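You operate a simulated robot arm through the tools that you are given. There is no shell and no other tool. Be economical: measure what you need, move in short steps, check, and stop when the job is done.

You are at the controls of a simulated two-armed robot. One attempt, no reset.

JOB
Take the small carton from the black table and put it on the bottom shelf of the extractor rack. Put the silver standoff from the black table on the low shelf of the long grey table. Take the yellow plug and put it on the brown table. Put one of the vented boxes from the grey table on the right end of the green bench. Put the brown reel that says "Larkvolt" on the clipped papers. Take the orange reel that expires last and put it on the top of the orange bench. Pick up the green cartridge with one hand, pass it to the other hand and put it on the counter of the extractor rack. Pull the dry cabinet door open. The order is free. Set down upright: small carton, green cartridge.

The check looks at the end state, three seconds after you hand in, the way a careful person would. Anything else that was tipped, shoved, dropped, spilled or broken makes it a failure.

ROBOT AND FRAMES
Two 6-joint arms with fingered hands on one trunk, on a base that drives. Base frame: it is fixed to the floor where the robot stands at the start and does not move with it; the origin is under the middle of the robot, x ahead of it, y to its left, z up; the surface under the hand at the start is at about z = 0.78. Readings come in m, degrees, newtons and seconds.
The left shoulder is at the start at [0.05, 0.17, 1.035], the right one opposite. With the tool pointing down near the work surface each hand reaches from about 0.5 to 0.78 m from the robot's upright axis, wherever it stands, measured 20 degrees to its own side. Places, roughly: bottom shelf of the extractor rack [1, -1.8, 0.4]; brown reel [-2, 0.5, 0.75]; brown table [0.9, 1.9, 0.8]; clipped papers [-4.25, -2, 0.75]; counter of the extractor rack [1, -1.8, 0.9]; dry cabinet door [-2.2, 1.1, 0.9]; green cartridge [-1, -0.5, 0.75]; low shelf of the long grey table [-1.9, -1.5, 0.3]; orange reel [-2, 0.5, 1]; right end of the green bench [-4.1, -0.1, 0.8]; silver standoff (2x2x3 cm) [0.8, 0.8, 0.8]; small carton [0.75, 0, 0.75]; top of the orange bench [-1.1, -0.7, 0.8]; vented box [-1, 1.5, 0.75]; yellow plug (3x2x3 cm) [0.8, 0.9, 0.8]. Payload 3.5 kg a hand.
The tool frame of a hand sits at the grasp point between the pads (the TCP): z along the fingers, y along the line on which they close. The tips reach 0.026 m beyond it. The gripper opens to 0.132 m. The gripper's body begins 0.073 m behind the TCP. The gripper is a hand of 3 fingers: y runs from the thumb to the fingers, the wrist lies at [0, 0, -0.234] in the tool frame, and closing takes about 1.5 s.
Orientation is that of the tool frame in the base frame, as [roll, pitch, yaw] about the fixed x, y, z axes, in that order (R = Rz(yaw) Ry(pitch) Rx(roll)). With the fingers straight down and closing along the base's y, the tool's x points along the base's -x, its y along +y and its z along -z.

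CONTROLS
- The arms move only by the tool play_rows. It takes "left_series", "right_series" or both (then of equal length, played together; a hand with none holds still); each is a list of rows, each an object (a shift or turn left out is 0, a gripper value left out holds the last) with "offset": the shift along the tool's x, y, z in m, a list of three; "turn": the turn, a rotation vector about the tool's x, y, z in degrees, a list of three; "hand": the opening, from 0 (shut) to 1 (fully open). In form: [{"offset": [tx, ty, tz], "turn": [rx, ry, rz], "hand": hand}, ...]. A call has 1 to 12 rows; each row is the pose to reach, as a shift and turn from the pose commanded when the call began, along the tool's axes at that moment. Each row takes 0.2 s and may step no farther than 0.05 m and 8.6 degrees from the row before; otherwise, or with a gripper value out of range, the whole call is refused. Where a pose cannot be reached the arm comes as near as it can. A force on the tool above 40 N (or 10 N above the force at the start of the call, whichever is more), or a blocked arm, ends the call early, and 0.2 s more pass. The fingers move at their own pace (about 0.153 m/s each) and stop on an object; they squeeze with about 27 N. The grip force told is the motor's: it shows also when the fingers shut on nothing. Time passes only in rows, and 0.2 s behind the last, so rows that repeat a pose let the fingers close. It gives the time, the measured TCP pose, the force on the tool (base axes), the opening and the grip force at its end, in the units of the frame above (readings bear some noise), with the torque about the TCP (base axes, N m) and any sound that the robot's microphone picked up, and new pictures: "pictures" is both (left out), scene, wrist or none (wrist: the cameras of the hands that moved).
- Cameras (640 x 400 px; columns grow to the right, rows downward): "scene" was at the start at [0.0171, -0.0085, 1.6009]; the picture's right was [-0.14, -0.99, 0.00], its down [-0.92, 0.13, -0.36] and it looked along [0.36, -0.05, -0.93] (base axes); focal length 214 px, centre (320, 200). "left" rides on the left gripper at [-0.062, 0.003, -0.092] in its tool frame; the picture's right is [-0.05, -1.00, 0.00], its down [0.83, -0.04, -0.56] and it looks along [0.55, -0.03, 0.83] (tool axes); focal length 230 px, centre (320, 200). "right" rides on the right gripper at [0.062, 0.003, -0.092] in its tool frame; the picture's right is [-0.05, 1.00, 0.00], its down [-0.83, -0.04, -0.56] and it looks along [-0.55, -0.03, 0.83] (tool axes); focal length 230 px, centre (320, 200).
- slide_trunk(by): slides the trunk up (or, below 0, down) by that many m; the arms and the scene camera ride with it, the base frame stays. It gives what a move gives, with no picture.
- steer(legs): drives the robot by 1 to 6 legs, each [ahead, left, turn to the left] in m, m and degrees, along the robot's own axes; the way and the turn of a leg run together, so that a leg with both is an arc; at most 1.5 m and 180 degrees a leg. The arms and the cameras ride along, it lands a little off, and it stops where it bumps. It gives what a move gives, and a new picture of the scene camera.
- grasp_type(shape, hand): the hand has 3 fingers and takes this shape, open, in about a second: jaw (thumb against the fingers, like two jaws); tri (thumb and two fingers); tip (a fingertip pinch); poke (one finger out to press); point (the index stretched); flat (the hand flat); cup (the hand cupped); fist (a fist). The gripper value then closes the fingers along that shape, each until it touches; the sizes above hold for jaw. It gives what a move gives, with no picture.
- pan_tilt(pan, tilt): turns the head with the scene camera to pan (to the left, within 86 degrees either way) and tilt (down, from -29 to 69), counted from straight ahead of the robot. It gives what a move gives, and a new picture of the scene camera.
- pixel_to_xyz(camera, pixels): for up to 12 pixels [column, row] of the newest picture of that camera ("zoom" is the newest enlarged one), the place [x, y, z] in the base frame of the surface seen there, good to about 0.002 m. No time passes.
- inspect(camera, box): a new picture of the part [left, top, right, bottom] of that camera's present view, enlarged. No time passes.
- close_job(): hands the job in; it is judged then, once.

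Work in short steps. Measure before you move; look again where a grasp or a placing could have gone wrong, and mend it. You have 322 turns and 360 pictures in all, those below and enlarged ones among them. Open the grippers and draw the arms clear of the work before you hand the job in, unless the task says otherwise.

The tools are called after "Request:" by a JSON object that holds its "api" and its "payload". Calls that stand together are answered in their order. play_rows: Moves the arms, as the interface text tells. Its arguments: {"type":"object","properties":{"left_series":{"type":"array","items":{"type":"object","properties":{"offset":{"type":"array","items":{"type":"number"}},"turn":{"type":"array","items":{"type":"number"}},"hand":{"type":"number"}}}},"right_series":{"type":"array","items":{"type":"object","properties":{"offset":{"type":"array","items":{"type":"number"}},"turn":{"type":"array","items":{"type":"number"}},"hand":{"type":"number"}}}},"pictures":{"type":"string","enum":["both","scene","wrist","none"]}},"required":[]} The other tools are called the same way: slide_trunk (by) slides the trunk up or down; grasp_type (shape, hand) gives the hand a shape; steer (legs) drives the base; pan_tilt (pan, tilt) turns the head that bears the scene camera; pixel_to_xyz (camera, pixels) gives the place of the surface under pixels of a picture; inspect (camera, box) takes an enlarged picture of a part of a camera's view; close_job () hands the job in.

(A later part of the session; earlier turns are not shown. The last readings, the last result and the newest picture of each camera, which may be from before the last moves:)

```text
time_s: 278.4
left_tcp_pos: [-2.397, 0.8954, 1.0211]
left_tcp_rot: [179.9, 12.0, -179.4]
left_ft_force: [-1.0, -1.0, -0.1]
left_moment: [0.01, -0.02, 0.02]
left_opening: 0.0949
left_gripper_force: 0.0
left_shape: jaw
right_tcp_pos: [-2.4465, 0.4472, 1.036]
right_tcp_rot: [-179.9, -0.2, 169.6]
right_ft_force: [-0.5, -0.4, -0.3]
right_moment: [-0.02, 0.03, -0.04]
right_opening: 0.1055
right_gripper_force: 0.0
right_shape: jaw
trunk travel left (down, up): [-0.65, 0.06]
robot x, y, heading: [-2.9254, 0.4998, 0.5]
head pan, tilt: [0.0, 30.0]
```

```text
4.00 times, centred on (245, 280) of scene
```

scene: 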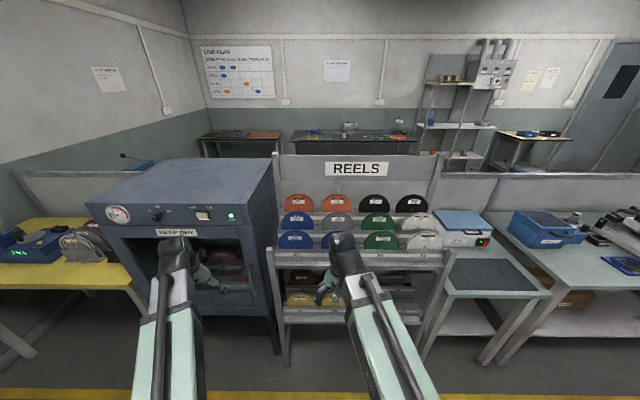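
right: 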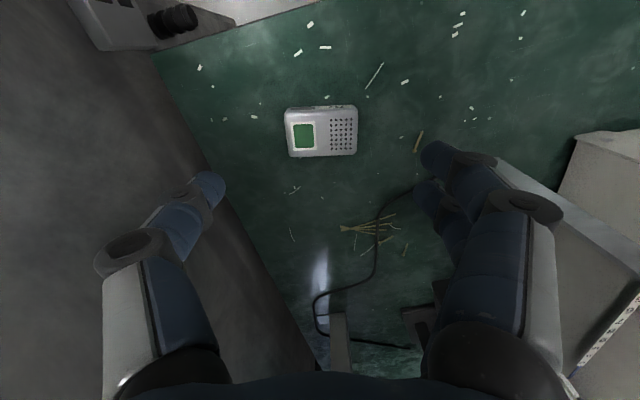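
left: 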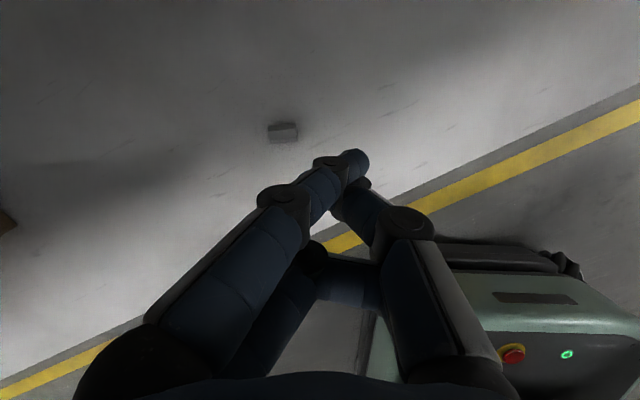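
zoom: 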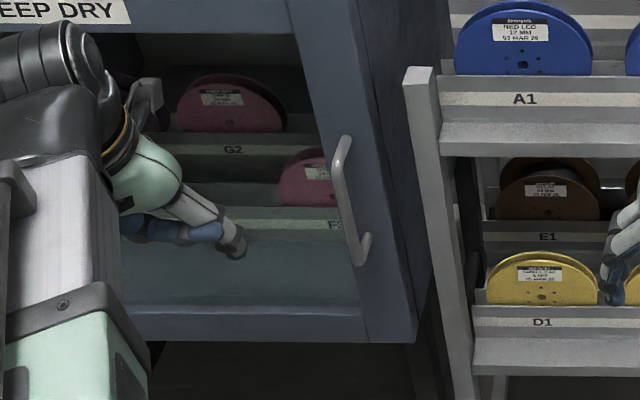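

Handle is a vertical bar at x≈−2.252, y≈0.80, z 0.79–0.94; hinges on the left. I back off 0.2 m and bring the left hand horizontal in front of it.

Request:
{"api": "steer", "payload": {"legs": [[-0.2, 0, -0.5]]}}

Request:
{"api": "play_rows", "payload": {"left_series": [{"offset": [-0.02, -0.0096, 0.0196], "turn": [0, -7.8, 0], "hand": 0.7}, {"offset": [-0.04, -0.0192, 0.0392], "turn": [0, -15.6, 0]}, {"offset": [-0.06, -0.0288, 0.0588], "turn": [0, -23.4, 0]}, {"offset": [-0.08, -0.0384, 0.0784], "turn": [0, -31.2, 0]}, {"offset": [-0.1, -0.048, 0.098], "turn": [0, -39, 0]}, {"offset": [-0.12, -0.0576, 0.1176], "turn": [0, -46.8, 0]}, {"offset": [-0.14, -0.0672, 0.1372], "turn": [0, -54.6, 0]}, {"offset": [-0.16, -0.0768, 0.1568], "turn": [0, -62.4, 0]}, {"offset": [-0.18, -0.0864, 0.1764], "turn": [0, -70.2, 0]}, {"offset": [-0.2, -0.096, 0.196], "turn": [0, -78, 0]}, {"offset": [-0.2, -0.096, 0.196], "turn": [0, -78, 0]}], "pictures": "both"}}

```text
time_s: 280.0
left_tcp_pos: [-2.5983, 0.8885, 1.0225]
left_tcp_rot: [180.0, 12.1, 179.8]
left_ft_force: [-0.9, -0.9, 0.5]
left_moment: [0.01, 0.0, 0.0]
left_opening: 0.0949
left_gripper_force: 0.1
left_shape: jaw
right_tcp_pos: [-2.6515, 0.4404, 1.0355]
right_tcp_rot: [-180.0, 0.0, 168.9]
right_ft_force: [0.3, -0.1, -0.1]
right_moment: [-0.01, 0.01, 0.01]
right_opening: 0.1054
right_gripper_force: 0.0
right_shape: jaw
trunk travel left (down, up): [-0.65, 0.06]
robot x, y, heading: [-3.1294, 0.5021, -0.2]
head pan, tilt: [0.0, 30.0]
```

scene: 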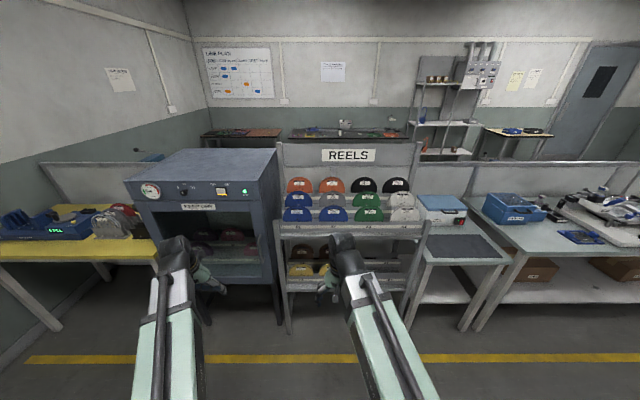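

```text
time_s: 282.4
left_tcp_pos: [-2.3596, 0.7926, 0.8705]
left_tcp_rot: [56.2, 89.8, 55.9]
left_ft_force: [-1.0, 0.2, 0.4]
left_moment: [0.0, 0.02, 0.01]
left_opening: 0.0245
left_gripper_force: 0.1
left_shape: jaw
right_tcp_pos: [-2.6504, 0.4399, 1.0364]
right_tcp_rot: [-179.9, -0.1, 168.9]
right_ft_force: [-0.8, 0.4, -0.4]
right_moment: [-0.04, -0.01, 0.02]
right_opening: 0.1054
right_gripper_force: 0.0
right_shape: jaw
trunk travel left (down, up): [-0.65, 0.06]
robot x, y, heading: [-3.1298, 0.4996, -0.5]
head pan, tilt: [0.0, 30.0]
```

scene: 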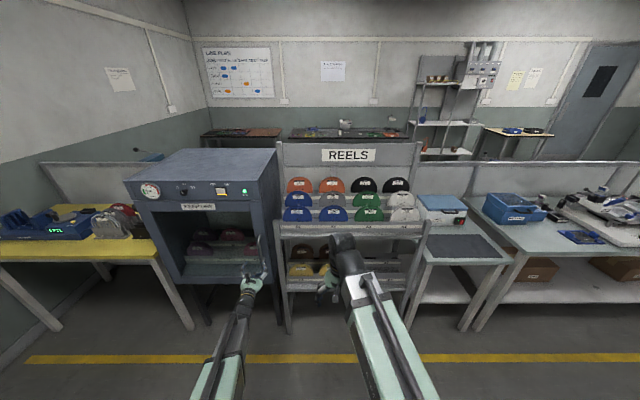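
left: 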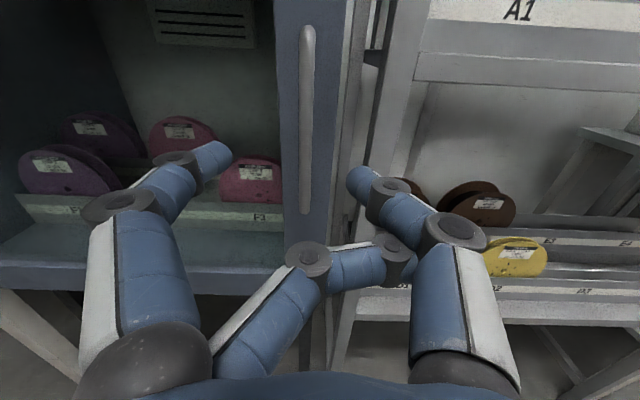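

The lower finger is curled against the thumb; I reset the hand shape to jaw and look again.

Request:
{"api": "grasp_type", "payload": {"hand": "left", "shape": "flat"}}

Request:
{"api": "grasp_type", "payload": {"hand": "left", "shape": "jaw"}}

Request:
{"api": "inspect", "payload": {"camera": "left", "box": [0, 0, 640, 400]}}

```text
time_s: 283.3
left_tcp_pos: [-2.3601, 0.7926, 0.8716]
left_tcp_rot: [89.4, 90.0, 89.3]
left_ft_force: [-0.1, -0.4, 0.8]
left_moment: [0.01, 0.0, -0.01]
left_opening: 0.0
left_gripper_force: 0.1
left_shape: flat
right_tcp_pos: [-2.6513, 0.4398, 1.0361]
right_tcp_rot: [-179.8, -0.3, 168.9]
right_ft_force: [-0.3, -0.3, -0.6]
right_moment: [0.01, -0.02, 0.04]
right_opening: 0.1055
right_gripper_force: 0.1
right_shape: jaw
trunk travel left (down, up): [-0.65, 0.06]
robot x, y, heading: [-3.1282, 0.4999, -0.2]
head pan, tilt: [0.0, 30.0]
```

```text
time_s: 284.2
left_tcp_pos: [-2.3599, 0.7933, 0.871]
left_tcp_rot: [92.3, 90.0, 92.1]
left_ft_force: [-0.7, -0.1, -0.1]
left_moment: [0.02, 0.0, -0.02]
left_opening: 0.1317
left_gripper_force: 0.0
left_shape: jaw
right_tcp_pos: [-2.6503, 0.4385, 1.0362]
right_tcp_rot: [-179.9, -0.1, 168.9]
right_ft_force: [-0.9, 0.4, 0.3]
right_moment: [0.0, 0.03, 0.01]
right_opening: 0.1054
right_gripper_force: 0.1
right_shape: jaw
trunk travel left (down, up): [-0.65, 0.06]
robot x, y, heading: [-3.1309, 0.5006, -0.4]
head pan, tilt: [0.0, 30.0]
```

```text
1.00 times, centred on (320, 200) of left (not enlarged: the box is as wide or as high as the picture)
```

zoom: 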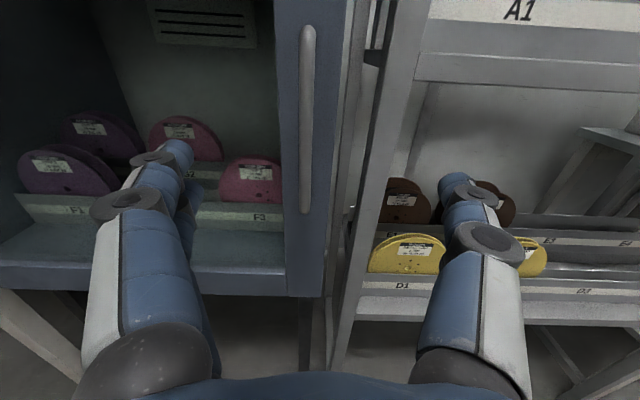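

Hand is proper now. I measure the handle and rack post in this view.

Request:
{"api": "pixel_to_xyz", "payload": {"camera": "zoom", "pixels": [[306, 60], [306, 120], [306, 190], [300, 120], [312, 120], [290, 120], [335, 150], [355, 250], [370, 200], [390, 120], [440, 80], [330, 260]]}}

```text
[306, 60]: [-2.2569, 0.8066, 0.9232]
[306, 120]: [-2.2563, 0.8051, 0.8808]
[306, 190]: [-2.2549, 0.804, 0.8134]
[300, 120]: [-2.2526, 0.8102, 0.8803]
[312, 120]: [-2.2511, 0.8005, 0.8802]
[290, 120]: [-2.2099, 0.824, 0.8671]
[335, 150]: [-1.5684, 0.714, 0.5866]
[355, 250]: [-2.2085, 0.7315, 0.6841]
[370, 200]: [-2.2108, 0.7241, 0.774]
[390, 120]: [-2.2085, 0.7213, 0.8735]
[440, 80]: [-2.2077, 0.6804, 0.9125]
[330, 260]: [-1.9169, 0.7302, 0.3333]
```

I align to y 0.805, narrow the opening, approach 0.10 m and close on the bar.

Request:
{"api": "play_rows", "payload": {"left_series": [{"offset": [0, 0.012, 0], "hand": 0.5}, {"offset": [0, 0.012, 0]}, {"offset": [0, 0.012, 0]}, {"offset": [0, 0.012, 0.03]}, {"offset": [0, 0.012, 0.06]}, {"offset": [0, 0.012, 0.085]}, {"offset": [0, 0.012, 0.1]}, {"offset": [0, 0.012, 0.1], "hand": 0.0}, {"offset": [0, 0.012, 0.1]}, {"offset": [0, 0.012, 0.1]}, {"offset": [0, 0.012, 0.1]}], "pictures": "wrist"}}

```text
time_s: 286.6
left_tcp_pos: [-2.26, 0.8017, 0.8704]
left_tcp_rot: [89.7, 89.9, 89.6]
left_ft_force: [2.2, -3.6, 0.3]
left_moment: [0.0, 0.01, -0.02]
left_opening: 0.0001
left_gripper_force: 27.5
left_shape: jaw
right_tcp_pos: [-2.6502, 0.4386, 1.0356]
right_tcp_rot: [180.0, 0.0, 168.9]
right_ft_force: [0.0, -0.2, -0.1]
right_moment: [-0.04, -0.01, 0.01]
right_opening: 0.1054
right_gripper_force: 0.0
right_shape: jaw
trunk travel left (down, up): [-0.65, 0.06]
robot x, y, heading: [-3.1283, 0.5011, -0.2]
head pan, tilt: [0.0, 30.0]
```

left: 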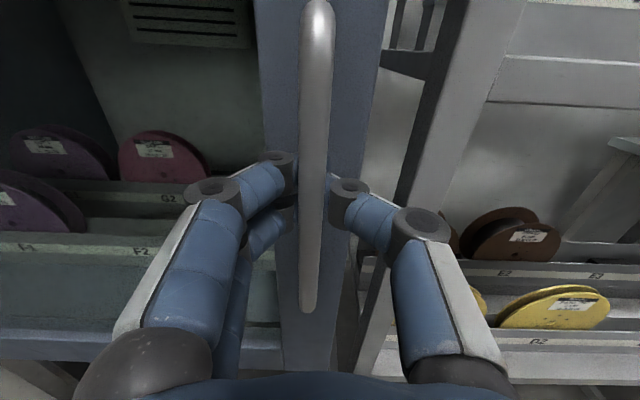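

The fingers surround the bar. I pull along the door's arc (hinge ≈(−2.21,1.275)) to 15°, turning the hand with it.

Request:
{"api": "play_rows", "payload": {"left_series": [{"offset": [0, 0.002, -0.02], "turn": [2.5, 0, 0]}, {"offset": [0, 0.0057, -0.0408], "turn": [5, 0, 0]}, {"offset": [0, 0.01, -0.061], "turn": [7.5, 0, 0]}, {"offset": [0, 0.015, -0.081], "turn": [10, 0, 0]}, {"offset": [0, 0.021, -0.101], "turn": [12.5, 0, 0]}, {"offset": [0, 0.0276, -0.12], "turn": [15, 0, 0]}], "pictures": "both"}}

```text
time_s: 288.0
left_tcp_pos: [-2.3806, 0.8307, 0.8711]
left_tcp_rot: [-89.9, 89.9, -105.2]
left_ft_force: [-1.0, -0.2, -0.6]
left_moment: [-0.03, 0.04, -0.01]
left_opening: 0.0
left_gripper_force: 27.1
left_shape: jaw
right_tcp_pos: [-2.6504, 0.4394, 1.0347]
right_tcp_rot: [-179.9, -0.1, 168.9]
right_ft_force: [0.9, -0.1, -0.5]
right_moment: [-0.01, -0.05, 0.03]
right_opening: 0.105
right_gripper_force: 0.0
right_shape: jaw
trunk travel left (down, up): [-0.65, 0.06]
robot x, y, heading: [-3.1324, 0.5017, -0.4]
head pan, tilt: [0.0, 30.0]
```

scene: 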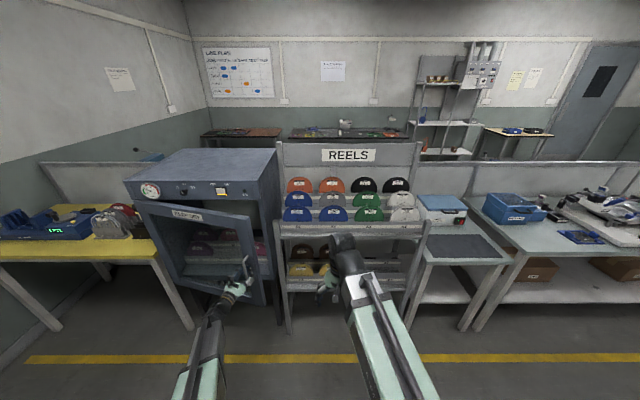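
left: 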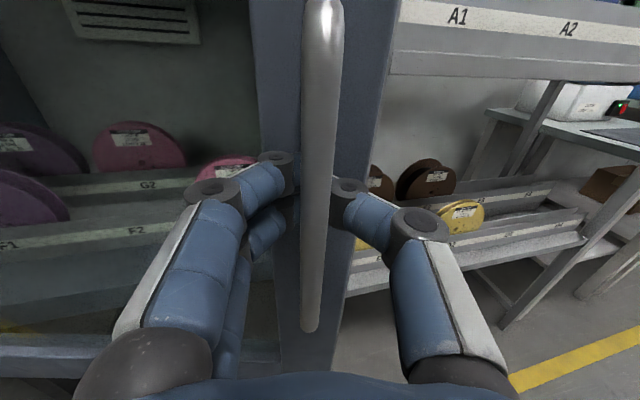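

The door follows well. Continue the same arc by another 30°.

Request:
{"api": "play_rows", "payload": {"left_series": [{"offset": [0, 0.0057, -0.0408], "turn": [5, 0, 0]}, {"offset": [0, 0.015, -0.081], "turn": [10, 0, 0]}, {"offset": [0, 0.0276, -0.12], "turn": [15, 0, 0]}, {"offset": [0, 0.044, -0.158], "turn": [20, 0, 0]}, {"offset": [0, 0.063, -0.1944], "turn": [25, 0, 0]}, {"offset": [0, 0.0855, -0.229], "turn": [30, 0, 0]}], "pictures": "both"}}

```text
time_s: 289.2
left_tcp_pos: [-2.5548, 0.9368, 0.8714]
left_tcp_rot: [-105.5, 89.8, -146.4]
left_ft_force: [-8.4, -10.2, 1.6]
left_moment: [-0.02, -0.03, 0.16]
left_opening: 0.0001
left_gripper_force: 26.8
left_shape: jaw
right_tcp_pos: [-2.6518, 0.4397, 1.0363]
right_tcp_rot: [-179.9, -0.1, 168.9]
right_ft_force: [0.0, -0.1, 0.6]
right_moment: [-0.02, 0.0, -0.01]
right_opening: 0.1053
right_gripper_force: 0.0
right_shape: jaw
trunk travel left (down, up): [-0.65, 0.06]
robot x, y, heading: [-3.1303, 0.4978, -0.2]
head pan, tilt: [0.0, 30.0]
stopped in row 6 (left hand): the force on the tool passed its limit at 42 N (the readings are from after the stop); the commanded pose is now the measured one
```

scene: 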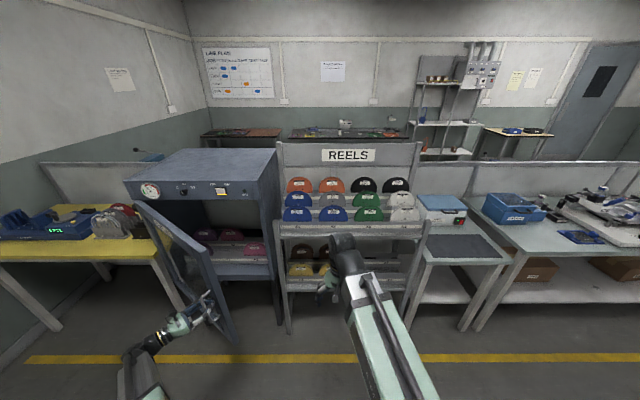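
left: 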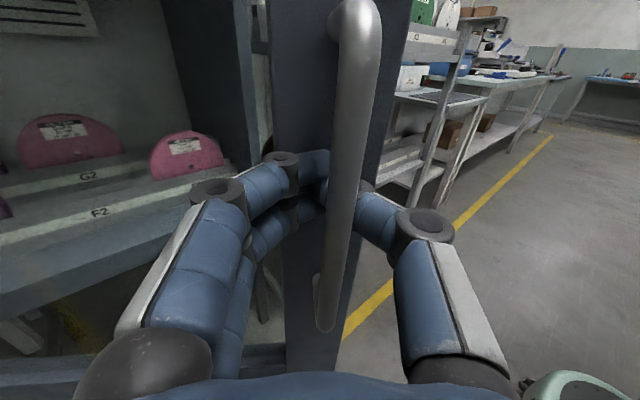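

The door is ~36° open; refined hinge ≈(−2.20,1.335). I continue the corrected arc by 15°.

Request:
{"api": "play_rows", "payload": {"left_series": [{"offset": [0, 0.0005, -0.023], "turn": [2.5, 0, 0]}, {"offset": [0, 0.0026, -0.0465], "turn": [5, 0, 0]}, {"offset": [0, 0.0055, -0.07], "turn": [7.5, 0, 0]}, {"offset": [0, 0.0093, -0.0925], "turn": [10, 0, 0]}, {"offset": [0, 0.0145, -0.115], "turn": [12.5, 0, 0]}, {"offset": [0, 0.02, -0.1377], "turn": [15, 0, 0]}], "pictures": "both"}}

```text
time_s: 290.6
left_tcp_pos: [-2.648, 1.0361, 0.8721]
left_tcp_rot: [-139.4, 89.7, 165.2]
left_ft_force: [-11.9, -7.5, -13.5]
left_moment: [0.06, -0.16, 0.17]
left_opening: 0.0001
left_gripper_force: 26.9
left_shape: jaw
left hand out of reach, approached as far as the arm can: row 6
right_tcp_pos: [-2.651, 0.4395, 1.0369]
right_tcp_rot: [-180.0, 0.0, 168.9]
right_ft_force: [0.2, 0.0, 0.4]
right_moment: [0.02, 0.0, 0.01]
right_opening: 0.1054
right_gripper_force: 0.1
right_shape: jaw
trunk travel left (down, up): [-0.65, 0.06]
robot x, y, heading: [-3.1305, 0.4973, -0.1]
head pan, tilt: [0.0, 30.0]
```

scene: 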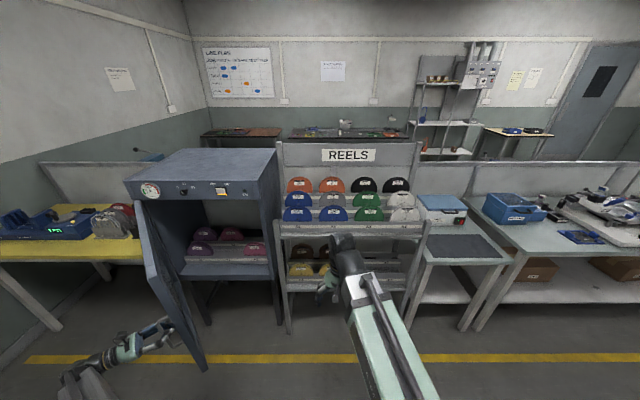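
left: 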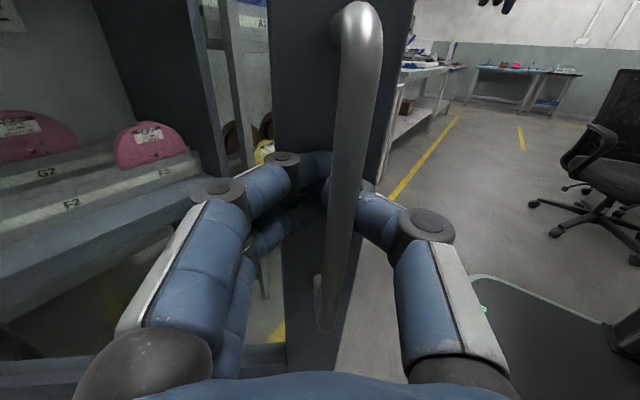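

Door ~50° open. With the bar still held I use the base to pull it another ~20° along the chord.

Request:
{"api": "steer", "payload": {"legs": [[-0.075, 0.165, 0]]}}

Request:
{"api": "inspect", "payload": {"camera": "left", "box": [0, 0, 640, 400]}}

```text
time_s: 291.7
left_tcp_pos: [-2.6829, 1.0939, 0.8743]
left_tcp_rot: [-86.3, 89.6, -142.6]
left_ft_force: [-13.5, -5.5, 0.7]
left_moment: [-0.01, 0.0, 0.35]
left_opening: 0.0
left_gripper_force: 26.7
left_shape: jaw
right_tcp_pos: [-2.6811, 0.5026, 1.0369]
right_tcp_rot: [-180.0, 0.0, 168.8]
right_ft_force: [0.7, 0.5, 0.6]
right_moment: [0.01, -0.04, -0.01]
right_opening: 0.1054
right_gripper_force: 0.1
right_shape: jaw
trunk travel left (down, up): [-0.65, 0.06]
robot x, y, heading: [-3.1587, 0.5588, -0.1]
head pan, tilt: [0.0, 30.0]
stopped in leg 1: the force on the tool passed its limit at 42 N (the readings are from after the stop); the commanded pose is now the measured one
```

scene: 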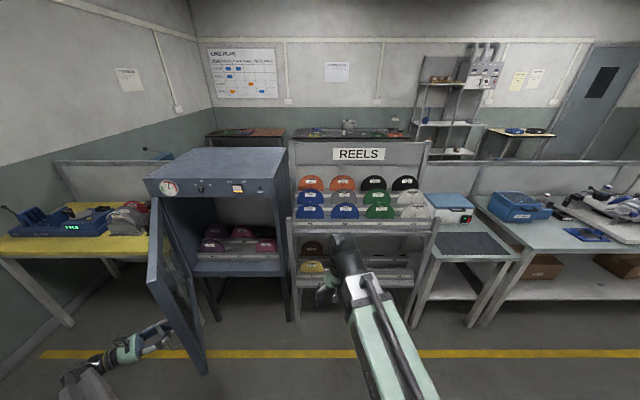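

```text
1.00 times, centred on (320, 200) of left (not enlarged: the box is as wide or as high as the picture)
```

zoom: 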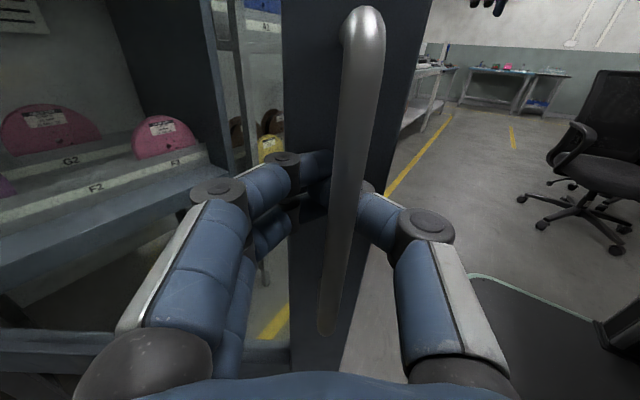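

Door ≈57°. I open the fingers and retreat along the tool axis.

Request:
{"api": "play_rows", "payload": {"left_series": [{"hand": 0.5}, {"hand": 0.5}, {"hand": 0.5}, {"offset": [0, 0, -0.03]}, {"offset": [0, 0, -0.06]}, {"offset": [0, 0, -0.09]}], "pictures": "both"}}

```text
time_s: 293.1
left_tcp_pos: [-2.699, 1.1205, 0.8762]
left_tcp_rot: [-163.2, 88.4, 143.2]
left_ft_force: [0.4, 0.4, -0.3]
left_moment: [-0.02, 0.01, 0.02]
left_opening: 0.0654
left_gripper_force: 0.0
left_shape: jaw
left hand out of reach, approached as far as the arm can: row 4, 5, 6
right_tcp_pos: [-2.6781, 0.5018, 1.0364]
right_tcp_rot: [-179.9, -0.2, 168.9]
right_ft_force: [-0.5, 1.1, -1.4]
right_moment: [0.01, 0.02, 0.0]
right_opening: 0.1057
right_gripper_force: 0.1
right_shape: jaw
trunk travel left (down, up): [-0.65, 0.06]
robot x, y, heading: [-3.1574, 0.5606, -0.1]
head pan, tilt: [0.0, 30.0]
```

scene: 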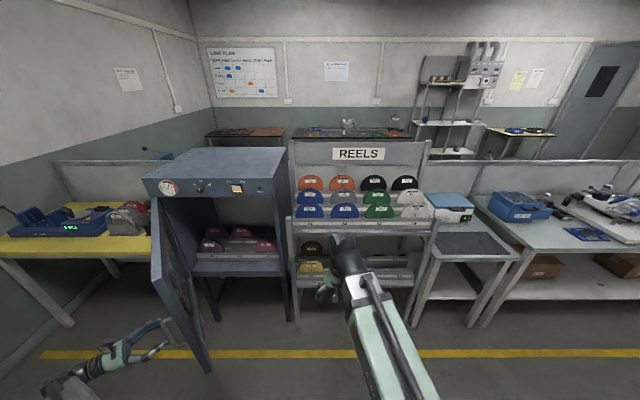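
left: 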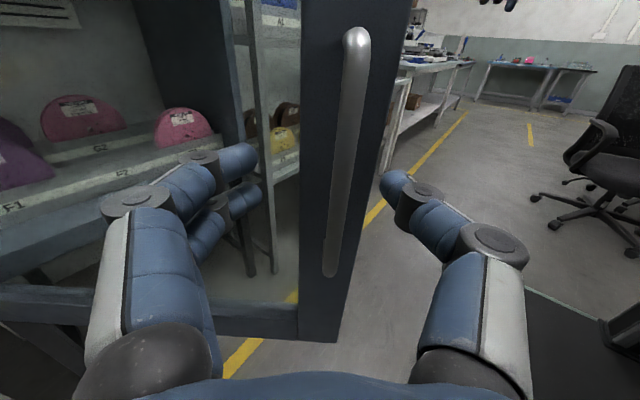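

I back the base off diagonally to clear the bar, then check the door angle.

Request:
{"api": "steer", "payload": {"legs": [[-0.09, 0.11, 0]]}}

Request:
{"api": "pixel_to_xyz", "payload": {"camera": "scene", "pixels": [[165, 215], [180, 260], [200, 340], [195, 355], [170, 260], [160, 225]]}}

```text
time_s: 294.4
left_tcp_pos: [-2.7879, 1.2296, 0.877]
left_tcp_rot: [-162.9, 88.5, 143.6]
left_ft_force: [-0.8, -0.5, -0.9]
left_moment: [-0.01, -0.01, -0.06]
left_opening: 0.0652
left_gripper_force: 0.2
left_shape: jaw
right_tcp_pos: [-2.7689, 0.6102, 1.0364]
right_tcp_rot: [180.0, 0.0, 168.8]
right_ft_force: [-1.2, 1.0, -0.2]
right_moment: [0.02, -0.03, 0.02]
right_opening: 0.1056
right_gripper_force: 0.0
right_shape: jaw
trunk travel left (down, up): [-0.65, 0.06]
robot x, y, heading: [-3.2469, 0.6681, -0.2]
head pan, tilt: [0.0, 30.0]
```

scene: 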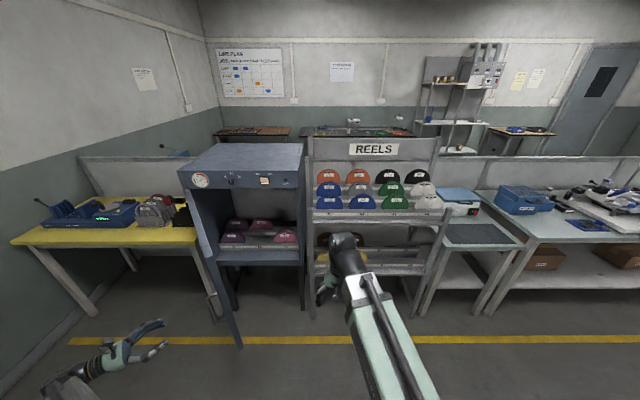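

```text
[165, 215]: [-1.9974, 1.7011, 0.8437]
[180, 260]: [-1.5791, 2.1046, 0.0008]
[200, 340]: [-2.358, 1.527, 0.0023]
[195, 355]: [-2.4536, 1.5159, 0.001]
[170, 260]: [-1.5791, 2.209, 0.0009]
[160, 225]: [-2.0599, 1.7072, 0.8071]
```

Request:
{"api": "inspect", "payload": {"camera": "scene", "box": [150, 130, 330, 370]}}

Request:
{"api": "pixel_to_xyz", "payload": {"camera": "scene", "pixels": [[190, 200], [205, 250], [225, 310], [235, 340], [196, 215], [238, 330]]}}

```text
1.67 times, centred on (240, 250) of scene
```

zoom: 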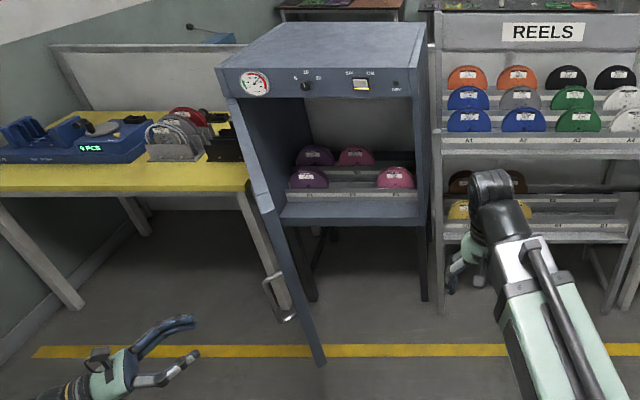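

```text
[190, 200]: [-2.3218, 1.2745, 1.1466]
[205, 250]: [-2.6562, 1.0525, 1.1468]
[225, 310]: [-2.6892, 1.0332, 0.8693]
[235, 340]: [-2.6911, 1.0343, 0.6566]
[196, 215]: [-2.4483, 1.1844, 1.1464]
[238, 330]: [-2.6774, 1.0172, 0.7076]
```

Door is at ~57°. I'll widen it by pushing from inside with the right hand. First raise the left hand above the door (top z 1.147).

Request:
{"api": "play_rows", "payload": {"left_series": [{"offset": [-0.045, 0, 0]}, {"offset": [-0.09, 0, 0]}, {"offset": [-0.135, 0, 0]}, {"offset": [-0.18, 0, 0]}, {"offset": [-0.225, 0, 0]}, {"offset": [-0.27, 0, 0]}, {"offset": [-0.315, 0, 0]}, {"offset": [-0.35, 0, 0]}], "pictures": "none"}}

Request:
{"api": "play_rows", "payload": {"left_series": [{"offset": [0, -0.01, 0.02], "turn": [-7.5, 0, 0]}, {"offset": [0, -0.02, 0.04], "turn": [-15, 0, 0]}, {"offset": [0, -0.03, 0.06], "turn": [-22.5, 0, 0]}, {"offset": [0, -0.04, 0.08], "turn": [-30, 0, 0]}, {"offset": [0, -0.05, 0.1], "turn": [-37.5, 0, 0]}, {"offset": [0, -0.05, 0.12], "turn": [-45, 0, 0]}, {"offset": [0, -0.05, 0.14], "turn": [-52.5, 0, 0]}], "pictures": "scene"}}

```text
time_s: 296.2
left_tcp_pos: [-2.7612, 1.2122, 1.2258]
left_tcp_rot: [-162.9, 88.6, 144.2]
left_ft_force: [0.2, 0.0, 0.2]
left_moment: [0.01, -0.03, 0.02]
left_opening: 0.0652
left_gripper_force: 0.1
left_shape: jaw
left hand out of reach, approached as far as the arm can: row 2, 3, 4, 5, 6, 7, 8
right_tcp_pos: [-2.7682, 0.6085, 1.0359]
right_tcp_rot: [-179.9, -0.1, 168.7]
right_ft_force: [-0.1, -0.4, 0.1]
right_moment: [-0.01, 0.01, -0.02]
right_opening: 0.1055
right_gripper_force: 0.1
right_shape: jaw
trunk travel left (down, up): [-0.65, 0.06]
robot x, y, heading: [-3.2474, 0.673, -0.4]
head pan, tilt: [0.0, 30.0]
```

```text
time_s: 297.8
left_tcp_pos: [-2.6644, 1.1279, 1.2347]
left_tcp_rot: [144.8, 88.4, 143.5]
left_ft_force: [0.2, -0.7, -0.6]
left_moment: [0.01, -0.02, 0.02]
left_opening: 0.0653
left_gripper_force: 0.1
left_shape: jaw
left hand out of reach, approached as far as the arm can: row 5, 6, 7
right_tcp_pos: [-2.768, 0.6095, 1.0358]
right_tcp_rot: [-179.9, -0.1, 168.8]
right_ft_force: [-0.7, 0.3, -0.4]
right_moment: [-0.03, -0.03, 0.01]
right_opening: 0.1054
right_gripper_force: 0.0
right_shape: jaw
trunk travel left (down, up): [-0.65, 0.06]
robot x, y, heading: [-3.2476, 0.6679, -0.4]
head pan, tilt: [0.0, 30.0]
```

scene: 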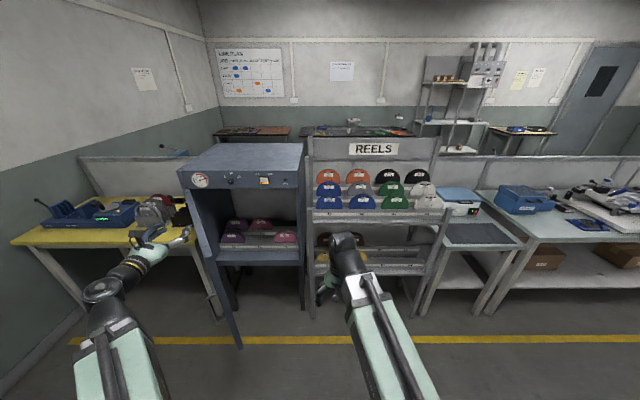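

Left hand is now above the door pointing forward. I move it right past the free end, then lower it on the inner side.

Request:
{"api": "play_rows", "payload": {"left_series": [{"offset": [0, -0.04, 0.01], "hand": 0}, {"offset": [0, -0.08, 0.025]}, {"offset": [0, -0.12, 0.045]}, {"offset": [0, -0.16, 0.065]}, {"offset": [0, -0.2, 0.085]}, {"offset": [0, -0.24, 0.11]}, {"offset": [0, -0.278, 0.14]}, {"offset": [0, -0.3, 0.164]}], "pictures": "none"}}

Request:
{"api": "play_rows", "payload": {"left_series": [{"offset": [0.045, 0, 0]}, {"offset": [0.09, 0, 0]}, {"offset": [0.135, 0, 0]}, {"offset": [0.18, 0, 0]}, {"offset": [0.225, 0, 0]}, {"offset": [0.27, 0, 0]}, {"offset": [0.27, 0, 0]}], "pictures": "scene"}}

```text
time_s: 299.6
left_tcp_pos: [-2.506, 0.825, 1.2307]
left_tcp_rot: [142.8, 88.6, 141.7]
left_ft_force: [-0.7, 0.3, -0.4]
left_moment: [-0.02, -0.03, 0.0]
left_opening: 0.0
left_gripper_force: 27.0
left_shape: jaw
left hand out of reach, approached as far as the arm can: row 1, 2, 3, 4, 5, 6
right_tcp_pos: [-2.7682, 0.6092, 1.0352]
right_tcp_rot: [-179.9, -0.1, 168.8]
right_ft_force: [0.8, 1.0, -0.6]
right_moment: [0.01, 0.0, 0.0]
right_opening: 0.1054
right_gripper_force: 0.1
right_shape: jaw
trunk travel left (down, up): [-0.65, 0.06]
robot x, y, heading: [-3.2489, 0.6699, -0.2]
head pan, tilt: [0.0, 30.0]
```

```text
time_s: 301.2
left_tcp_pos: [-2.5139, 0.8281, 0.9614]
left_tcp_rot: [143.2, 88.5, 142.1]
left_ft_force: [-1.0, 0.0, 0.2]
left_moment: [0.02, 0.02, 0.04]
left_opening: 0.0
left_gripper_force: 26.8
left_shape: jaw
right_tcp_pos: [-2.7685, 0.6086, 1.0353]
right_tcp_rot: [-179.9, 0.0, 168.7]
right_ft_force: [-0.3, 0.0, -0.2]
right_moment: [-0.02, 0.0, 0.03]
right_opening: 0.1055
right_gripper_force: 0.1
right_shape: jaw
trunk travel left (down, up): [-0.65, 0.06]
robot x, y, heading: [-3.2457, 0.668, -0.1]
head pan, tilt: [0.0, 30.0]
```

scene: 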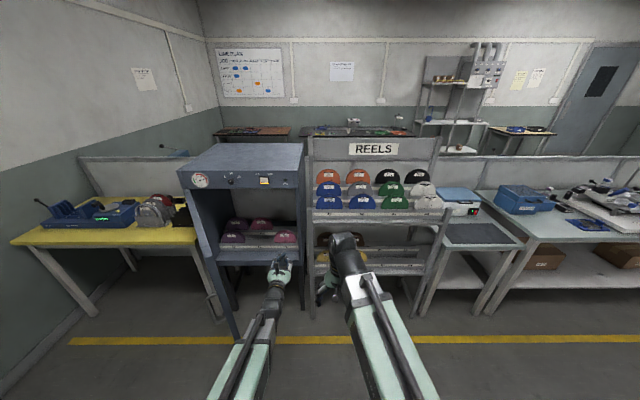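

In place inside the opening. Sweep the hand left ~0.36 m to push the door wider.

Request:
{"api": "play_rows", "payload": {"left_series": [{"offset": [0, 0.04, 0]}, {"offset": [0, 0.08, 0]}, {"offset": [0, 0.12, 0]}, {"offset": [0, 0.16, 0]}, {"offset": [0, 0.2, 0]}, {"offset": [0, 0.24, 0]}, {"offset": [0, 0.28, 0]}, {"offset": [0, 0.32, 0]}, {"offset": [0, 0.36, 0]}], "pictures": "scene"}}

```text
time_s: 303.2
left_tcp_pos: [-2.5048, 1.1892, 0.9659]
left_tcp_rot: [145.8, 88.4, 144.7]
left_ft_force: [0.5, 0.3, -0.1]
left_moment: [0.0, -0.04, 0.0]
left_opening: 0.0
left_gripper_force: 27.3
left_shape: jaw
right_tcp_pos: [-2.7677, 0.6098, 1.035]
right_tcp_rot: [-179.9, -0.2, 168.8]
right_ft_force: [-0.5, 0.1, -0.4]
right_moment: [-0.02, 0.03, -0.03]
right_opening: 0.1054
right_gripper_force: 0.0
right_shape: jaw
trunk travel left (down, up): [-0.65, 0.06]
robot x, y, heading: [-3.2468, 0.672, -0.2]
head pan, tilt: [0.0, 30.0]
```

scene: 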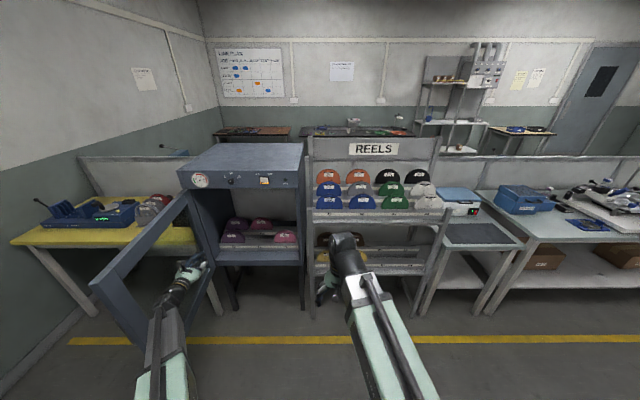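

Door now stands ~85° open. I draw the left hand back right and move the right arm aside to see the brown reels.

Request:
{"api": "play_rows", "payload": {"left_series": [{"offset": [0, -0.04, 0]}, {"offset": [0, -0.09, 0]}, {"offset": [0, -0.13, -0.01]}, {"offset": [0, -0.17, -0.02]}, {"offset": [0, -0.21, -0.03]}, {"offset": [0, -0.25, -0.04]}], "right_series": [{"offset": [0.0, -0.04, 0]}, {"offset": [0.0, -0.08, 0]}, {"offset": [0.0, -0.12, 0]}, {"offset": [0.0, -0.16, 0]}, {"offset": [0.0, -0.2, 0]}, {"offset": [0.0, -0.24, 0]}], "pictures": "scene"}}

Request:
{"api": "inspect", "payload": {"camera": "scene", "box": [300, 225, 440, 313]}}

```text
time_s: 304.6
left_tcp_pos: [-2.5515, 0.9371, 0.9625]
left_tcp_rot: [142.1, 88.4, 141.1]
left_ft_force: [0.1, 0.2, -0.4]
left_moment: [0.01, 0.01, -0.01]
left_opening: 0.0
left_gripper_force: 27.0
left_shape: jaw
right_tcp_pos: [-2.8092, 0.374, 1.0393]
right_tcp_rot: [-179.9, -0.3, 168.9]
right_ft_force: [-0.3, 0.3, -0.6]
right_moment: [0.03, 0.01, -0.01]
right_opening: 0.1054
right_gripper_force: 0.1
right_shape: jaw
right hand out of reach, approached as far as the arm can: row 4, 5, 6
trunk travel left (down, up): [-0.65, 0.06]
robot x, y, heading: [-3.2447, 0.6691, -0.2]
head pan, tilt: [0.0, 30.0]
```

scene: 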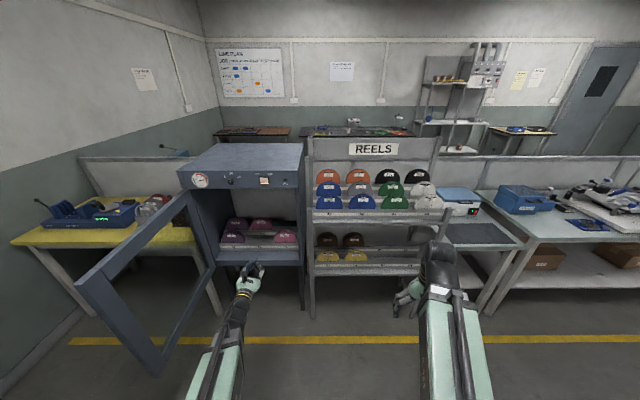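

```text
4.55 times, centred on (370, 269) of scene
```

zoom: 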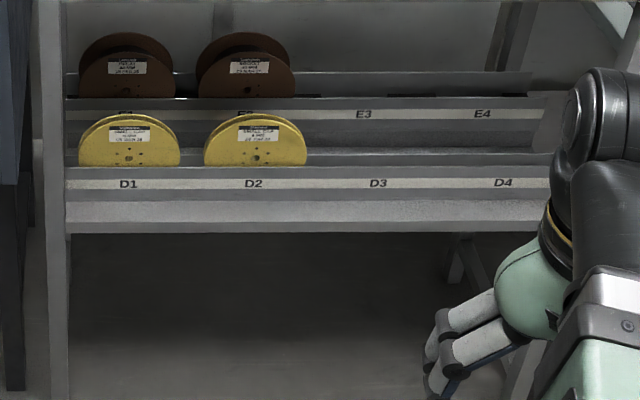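

Request:
{"api": "inspect", "payload": {"camera": "scene", "box": [314, 228, 370, 263]}}

Request:
{"api": "pixel_to_xyz", "payload": {"camera": "zoom", "pixels": [[150, 100], [150, 180], [150, 60], [60, 180], [240, 180], [150, 40], [320, 100], [150, 300], [100, 5], [300, 320], [60, 90], [230, 60]]}}

```text
11.43 times, centred on (342, 246) of scene
```

zoom: 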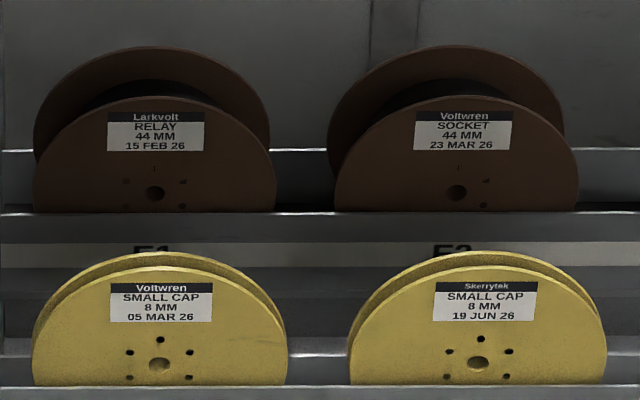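

```text
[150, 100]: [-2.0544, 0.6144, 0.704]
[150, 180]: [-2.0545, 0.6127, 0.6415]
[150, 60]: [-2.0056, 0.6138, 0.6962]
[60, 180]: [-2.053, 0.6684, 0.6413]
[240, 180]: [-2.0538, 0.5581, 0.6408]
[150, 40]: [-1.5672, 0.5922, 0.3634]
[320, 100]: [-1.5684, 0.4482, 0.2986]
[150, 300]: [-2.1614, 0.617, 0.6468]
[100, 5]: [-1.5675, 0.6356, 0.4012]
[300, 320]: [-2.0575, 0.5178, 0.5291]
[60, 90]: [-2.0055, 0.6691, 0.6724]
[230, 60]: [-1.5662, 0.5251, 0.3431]
```

E1 is the Larkvolt brown reel. I measure the clearances around it: the A shelf edge above, slot ledges, and orange row.

Request:
{"api": "pixel_to_xyz", "payload": {"camera": "scene", "pixels": [[330, 210], [330, 216], [330, 222], [330, 227], [327, 240], [327, 252], [327, 262], [330, 270], [310, 250], [340, 245], [345, 238], [327, 236]]}}

Request:
{"api": "inspect", "payload": {"camera": "scene", "box": [300, 160, 380, 285]}}

```text
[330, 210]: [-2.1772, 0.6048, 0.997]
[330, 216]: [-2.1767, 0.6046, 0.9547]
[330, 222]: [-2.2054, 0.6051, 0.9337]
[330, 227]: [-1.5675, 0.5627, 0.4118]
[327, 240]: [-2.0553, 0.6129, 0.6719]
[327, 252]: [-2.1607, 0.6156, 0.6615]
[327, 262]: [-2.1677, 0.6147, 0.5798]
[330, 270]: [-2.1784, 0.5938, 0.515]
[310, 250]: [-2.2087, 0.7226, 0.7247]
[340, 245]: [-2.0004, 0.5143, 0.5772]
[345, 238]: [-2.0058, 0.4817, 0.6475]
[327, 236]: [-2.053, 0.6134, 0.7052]
```

```text
3.20 times, centred on (340, 222) of scene
```

zoom: 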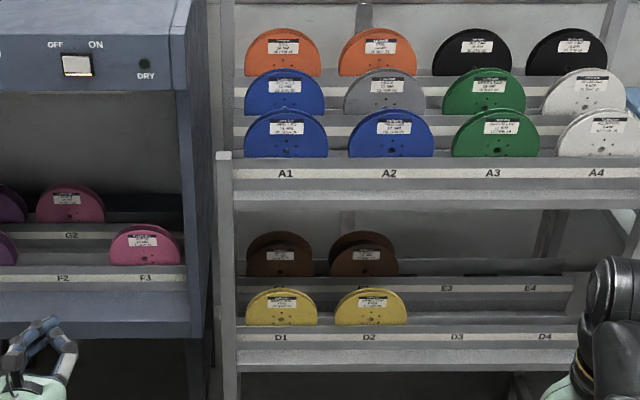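

Orange sits in the top row (easy from above); brown E1 sits under the A shelf (edge z≈0.92), so I'll grip it across its flanges with the right hand pointing left beneath the shelf. First I test the wrist: yaw the right hand 79°.

Request:
{"api": "play_rows", "payload": {"right_series": [{"offset": [-0.01, 0, 0], "turn": [0, 0, 7.9]}, {"offset": [-0.02, 0, 0], "turn": [0, 0, 15.8]}, {"offset": [-0.03, 0, 0], "turn": [0, 0, 23.7]}, {"offset": [-0.04, 0, 0], "turn": [0, 0, 31.6]}, {"offset": [-0.05, 0, 0], "turn": [0, 0, 39.5]}, {"offset": [-0.06, 0, 0], "turn": [0, 0, 47.4]}, {"offset": [-0.07, 0, 0], "turn": [0, 0, 55.3]}, {"offset": [-0.08, 0, 0], "turn": [0, 0, 63.2]}, {"offset": [-0.08, 0, 0], "turn": [0, 0, 71.1]}, {"offset": [-0.08, 0, 0], "turn": [0, 0, 78.9]}], "pictures": "scene"}}

```text
time_s: 306.8
left_tcp_pos: [-2.5515, 0.9382, 0.9631]
left_tcp_rot: [143.6, 88.5, 142.7]
left_ft_force: [-0.3, 0.2, 0.3]
left_moment: [-0.03, -0.02, 0.02]
left_opening: 0.0
left_gripper_force: 27.0
left_shape: jaw
right_tcp_pos: [-2.7321, 0.3577, 1.0372]
right_tcp_rot: [-180.0, 0.1, 89.7]
right_ft_force: [-0.3, -0.6, 0.4]
right_moment: [-0.03, 0.02, -0.02]
right_opening: 0.1053
right_gripper_force: 0.2
right_shape: jaw
trunk travel left (down, up): [-0.65, 0.06]
robot x, y, heading: [-3.2487, 0.6685, -0.2]
head pan, tilt: [0.0, 30.0]
```

scene: 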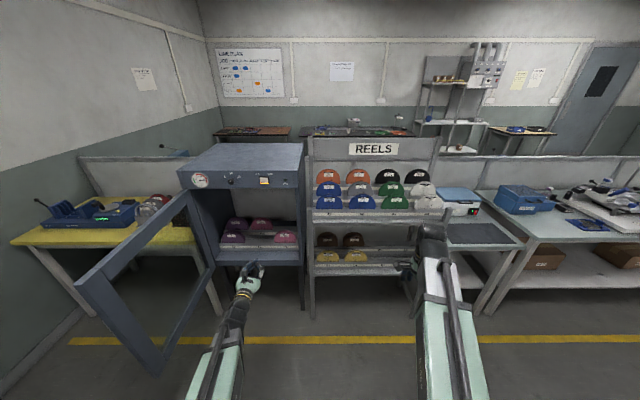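

Yaw works. Now tuck the left hand back to vertical, away from the door.

Request:
{"api": "play_rows", "payload": {"left_series": [{"offset": [-0.01, 0.0, -0.023], "turn": [0, 8, 0]}, {"offset": [-0.02, 0.0, -0.046], "turn": [0, 16, 0]}, {"offset": [-0.03, 0.01, -0.069], "turn": [0, 24, 0]}, {"offset": [-0.04, 0.02, -0.092], "turn": [0, 32, 0]}, {"offset": [-0.05, 0.03, -0.115], "turn": [0, 40, 0]}, {"offset": [-0.06, 0.04, -0.138], "turn": [0, 48, 0]}, {"offset": [-0.07, 0.06, -0.161], "turn": [0, 56, 0]}, {"offset": [-0.08, 0.08, -0.184], "turn": [0, 64, 0]}, {"offset": [-0.08, 0.1, -0.207], "turn": [0, 72, 0]}, {"offset": [-0.08, 0.11, -0.22], "turn": [0, 80, 0]}, {"offset": [-0.08, 0.12, -0.23], "turn": [0, 88, 0]}], "right_series": [{"turn": [0, 0, 0]}, {"turn": [0, 7.5, 0]}, {"turn": [0, 15, 0]}, {"turn": [0, 22.5, 0]}, {"turn": [0, 30, 0]}, {"turn": [0, 37.5, 0]}, {"turn": [0, 45, 0]}, {"turn": [0, 52.5, 0]}, {"turn": [0, 60, 0]}, {"turn": [0, 67.5, 0]}, {"turn": [0, 70, 0]}], "pictures": "both"}}

```text
time_s: 309.2
left_tcp_pos: [-3.1027, 1.2639, 0.9398]
left_tcp_rot: [176.4, 15.7, 168.1]
left_ft_force: [-0.1, 0.7, -0.2]
left_moment: [0.03, -0.03, -0.02]
left_opening: 0.0
left_gripper_force: 27.0
left_shape: jaw
left hand out of reach, approached as far as the arm can: row 2, 3, 4, 5, 6, 7, 8, 9, 10, 11
right_tcp_pos: [-2.7, 0.4066, 1.0074]
right_tcp_rot: [178.6, -69.4, 89.6]
right_ft_force: [-0.4, -0.2, -0.1]
right_moment: [0.02, 0.0, 0.01]
right_opening: 0.1055
right_gripper_force: 0.1
right_shape: jaw
right hand out of reach, approached as far as the arm can: row 7, 8, 9, 10, 11
trunk travel left (down, up): [-0.65, 0.06]
robot x, y, heading: [-3.2486, 0.671, -0.1]
head pan, tilt: [0.0, 30.0]
```

scene: 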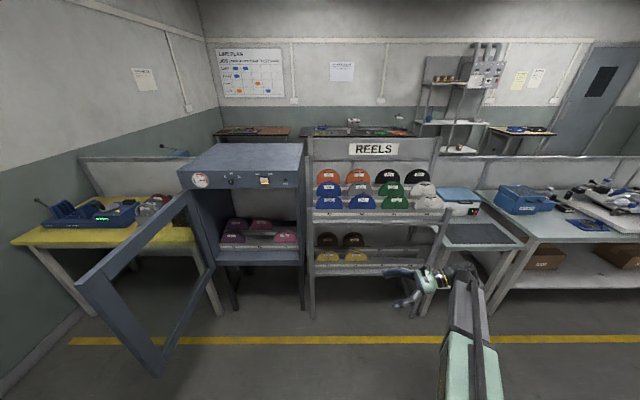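
right: 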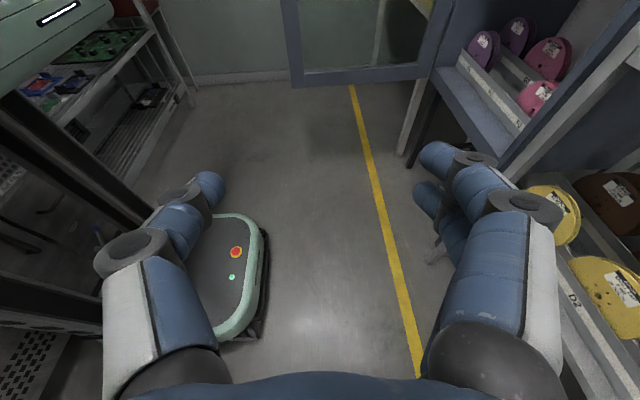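
left: 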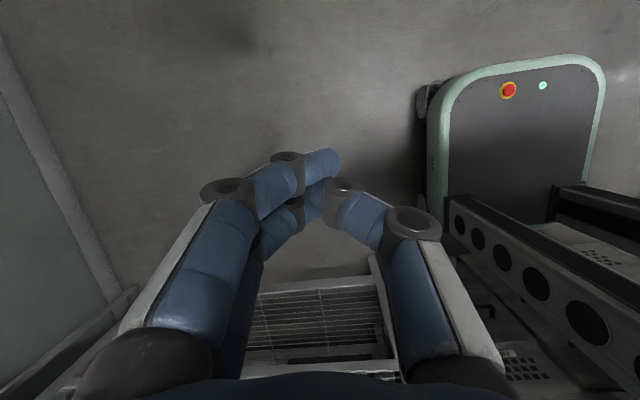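

The right wrist reaches the sideways pose. The left arm ended folded aside; I bring it back in front of the robot.

Request:
{"api": "play_rows", "payload": {"left_series": [{"offset": [-0.035, -0.019, 0.003], "turn": [0, 1.3, 0], "hand": 0.3}, {"offset": [-0.07, -0.038, 0.006], "turn": [0, 2.6, 0]}, {"offset": [-0.104, -0.058, 0.008], "turn": [0, 4, 0]}, {"offset": [-0.138, -0.077, 0.011], "turn": [0, 5.2, 0]}, {"offset": [-0.172, -0.096, 0.014], "turn": [0, 6.5, 0]}, {"offset": [-0.207, -0.115, 0.017], "turn": [0, 7.8, 0]}, {"offset": [-0.241, -0.135, 0.019], "turn": [0, 9, 0]}, {"offset": [-0.275, -0.154, 0.022], "turn": [0, 10.4, 0]}, {"offset": [-0.31, -0.173, 0.025], "turn": [0, 11.7, 0]}, {"offset": [-0.344, -0.192, 0.028], "turn": [0, 13, 0]}, {"offset": [-0.379, -0.212, 0.03], "turn": [0, 14.4, 0]}, {"offset": [-0.413, -0.231, 0.033], "turn": [0, 15.7, 0]}], "pictures": "scene"}}

```text
time_s: 311.8
left_tcp_pos: [-3.0161, 1.245, 0.8854]
left_tcp_rot: [174.1, 15.3, 158.7]
left_ft_force: [0.0, -0.3, 0.2]
left_moment: [0.03, -0.02, -0.02]
left_opening: 0.0392
left_gripper_force: 0.1
left_shape: jaw
left hand out of reach, approached as far as the arm can: row 1, 2, 3, 4, 5, 6, 7, 8, 9, 10, 11, 12
right_tcp_pos: [-2.6977, 0.4052, 1.0071]
right_tcp_rot: [178.5, -69.3, 89.4]
right_ft_force: [-0.6, 0.5, 0.1]
right_moment: [0.02, 0.0, 0.04]
right_opening: 0.1052
right_gripper_force: 0.0
right_shape: jaw
trunk travel left (down, up): [-0.65, 0.06]
robot x, y, heading: [-3.249, 0.6715, -0.5]
head pan, tilt: [0.0, 30.0]
```

scene: 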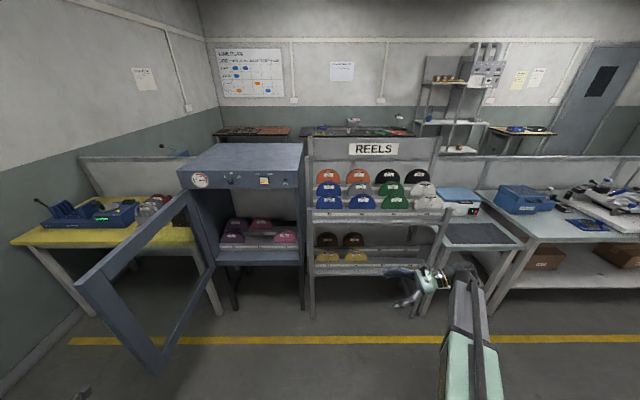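

The left arm is at a joint limit; I try moving it outward and up to unfold it.

Request:
{"api": "play_rows", "payload": {"left_series": [{"offset": [-0.02, 0.02, -0.03]}, {"offset": [-0.04, 0.04, -0.06]}, {"offset": [-0.06, 0.06, -0.09]}, {"offset": [-0.08, 0.08, -0.12]}, {"offset": [-0.11, 0.08, -0.15]}, {"offset": [-0.14, 0.08, -0.18]}, {"offset": [-0.17, 0.08, -0.2]}, {"offset": [-0.21, 0.06, -0.2]}], "pictures": "scene"}}

```text
time_s: 313.6
left_tcp_pos: [-3.0265, 1.2879, 1.0817]
left_tcp_rot: [172.7, 15.9, 154.6]
left_ft_force: [0.5, -0.3, -0.5]
left_moment: [0.0, 0.0, -0.02]
left_opening: 0.0392
left_gripper_force: 0.1
left_shape: jaw
left hand out of reach, approached as far as the arm can: row 1, 2, 3, 4, 5, 6, 7, 8
right_tcp_pos: [-2.6994, 0.4071, 1.007]
right_tcp_rot: [178.6, -69.3, 89.6]
right_ft_force: [0.9, 0.4, -0.9]
right_moment: [0.01, 0.03, 0.01]
right_opening: 0.1053
right_gripper_force: 0.1
right_shape: jaw
trunk travel left (down, up): [-0.65, 0.06]
robot x, y, heading: [-3.2481, 0.6723, -0.5]
head pan, tilt: [0.0, 30.0]
```

scene: 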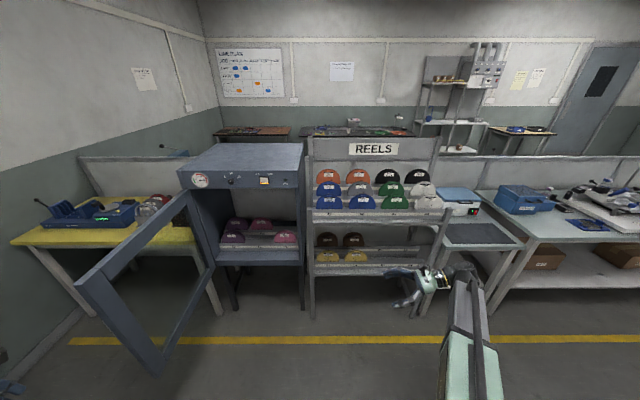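

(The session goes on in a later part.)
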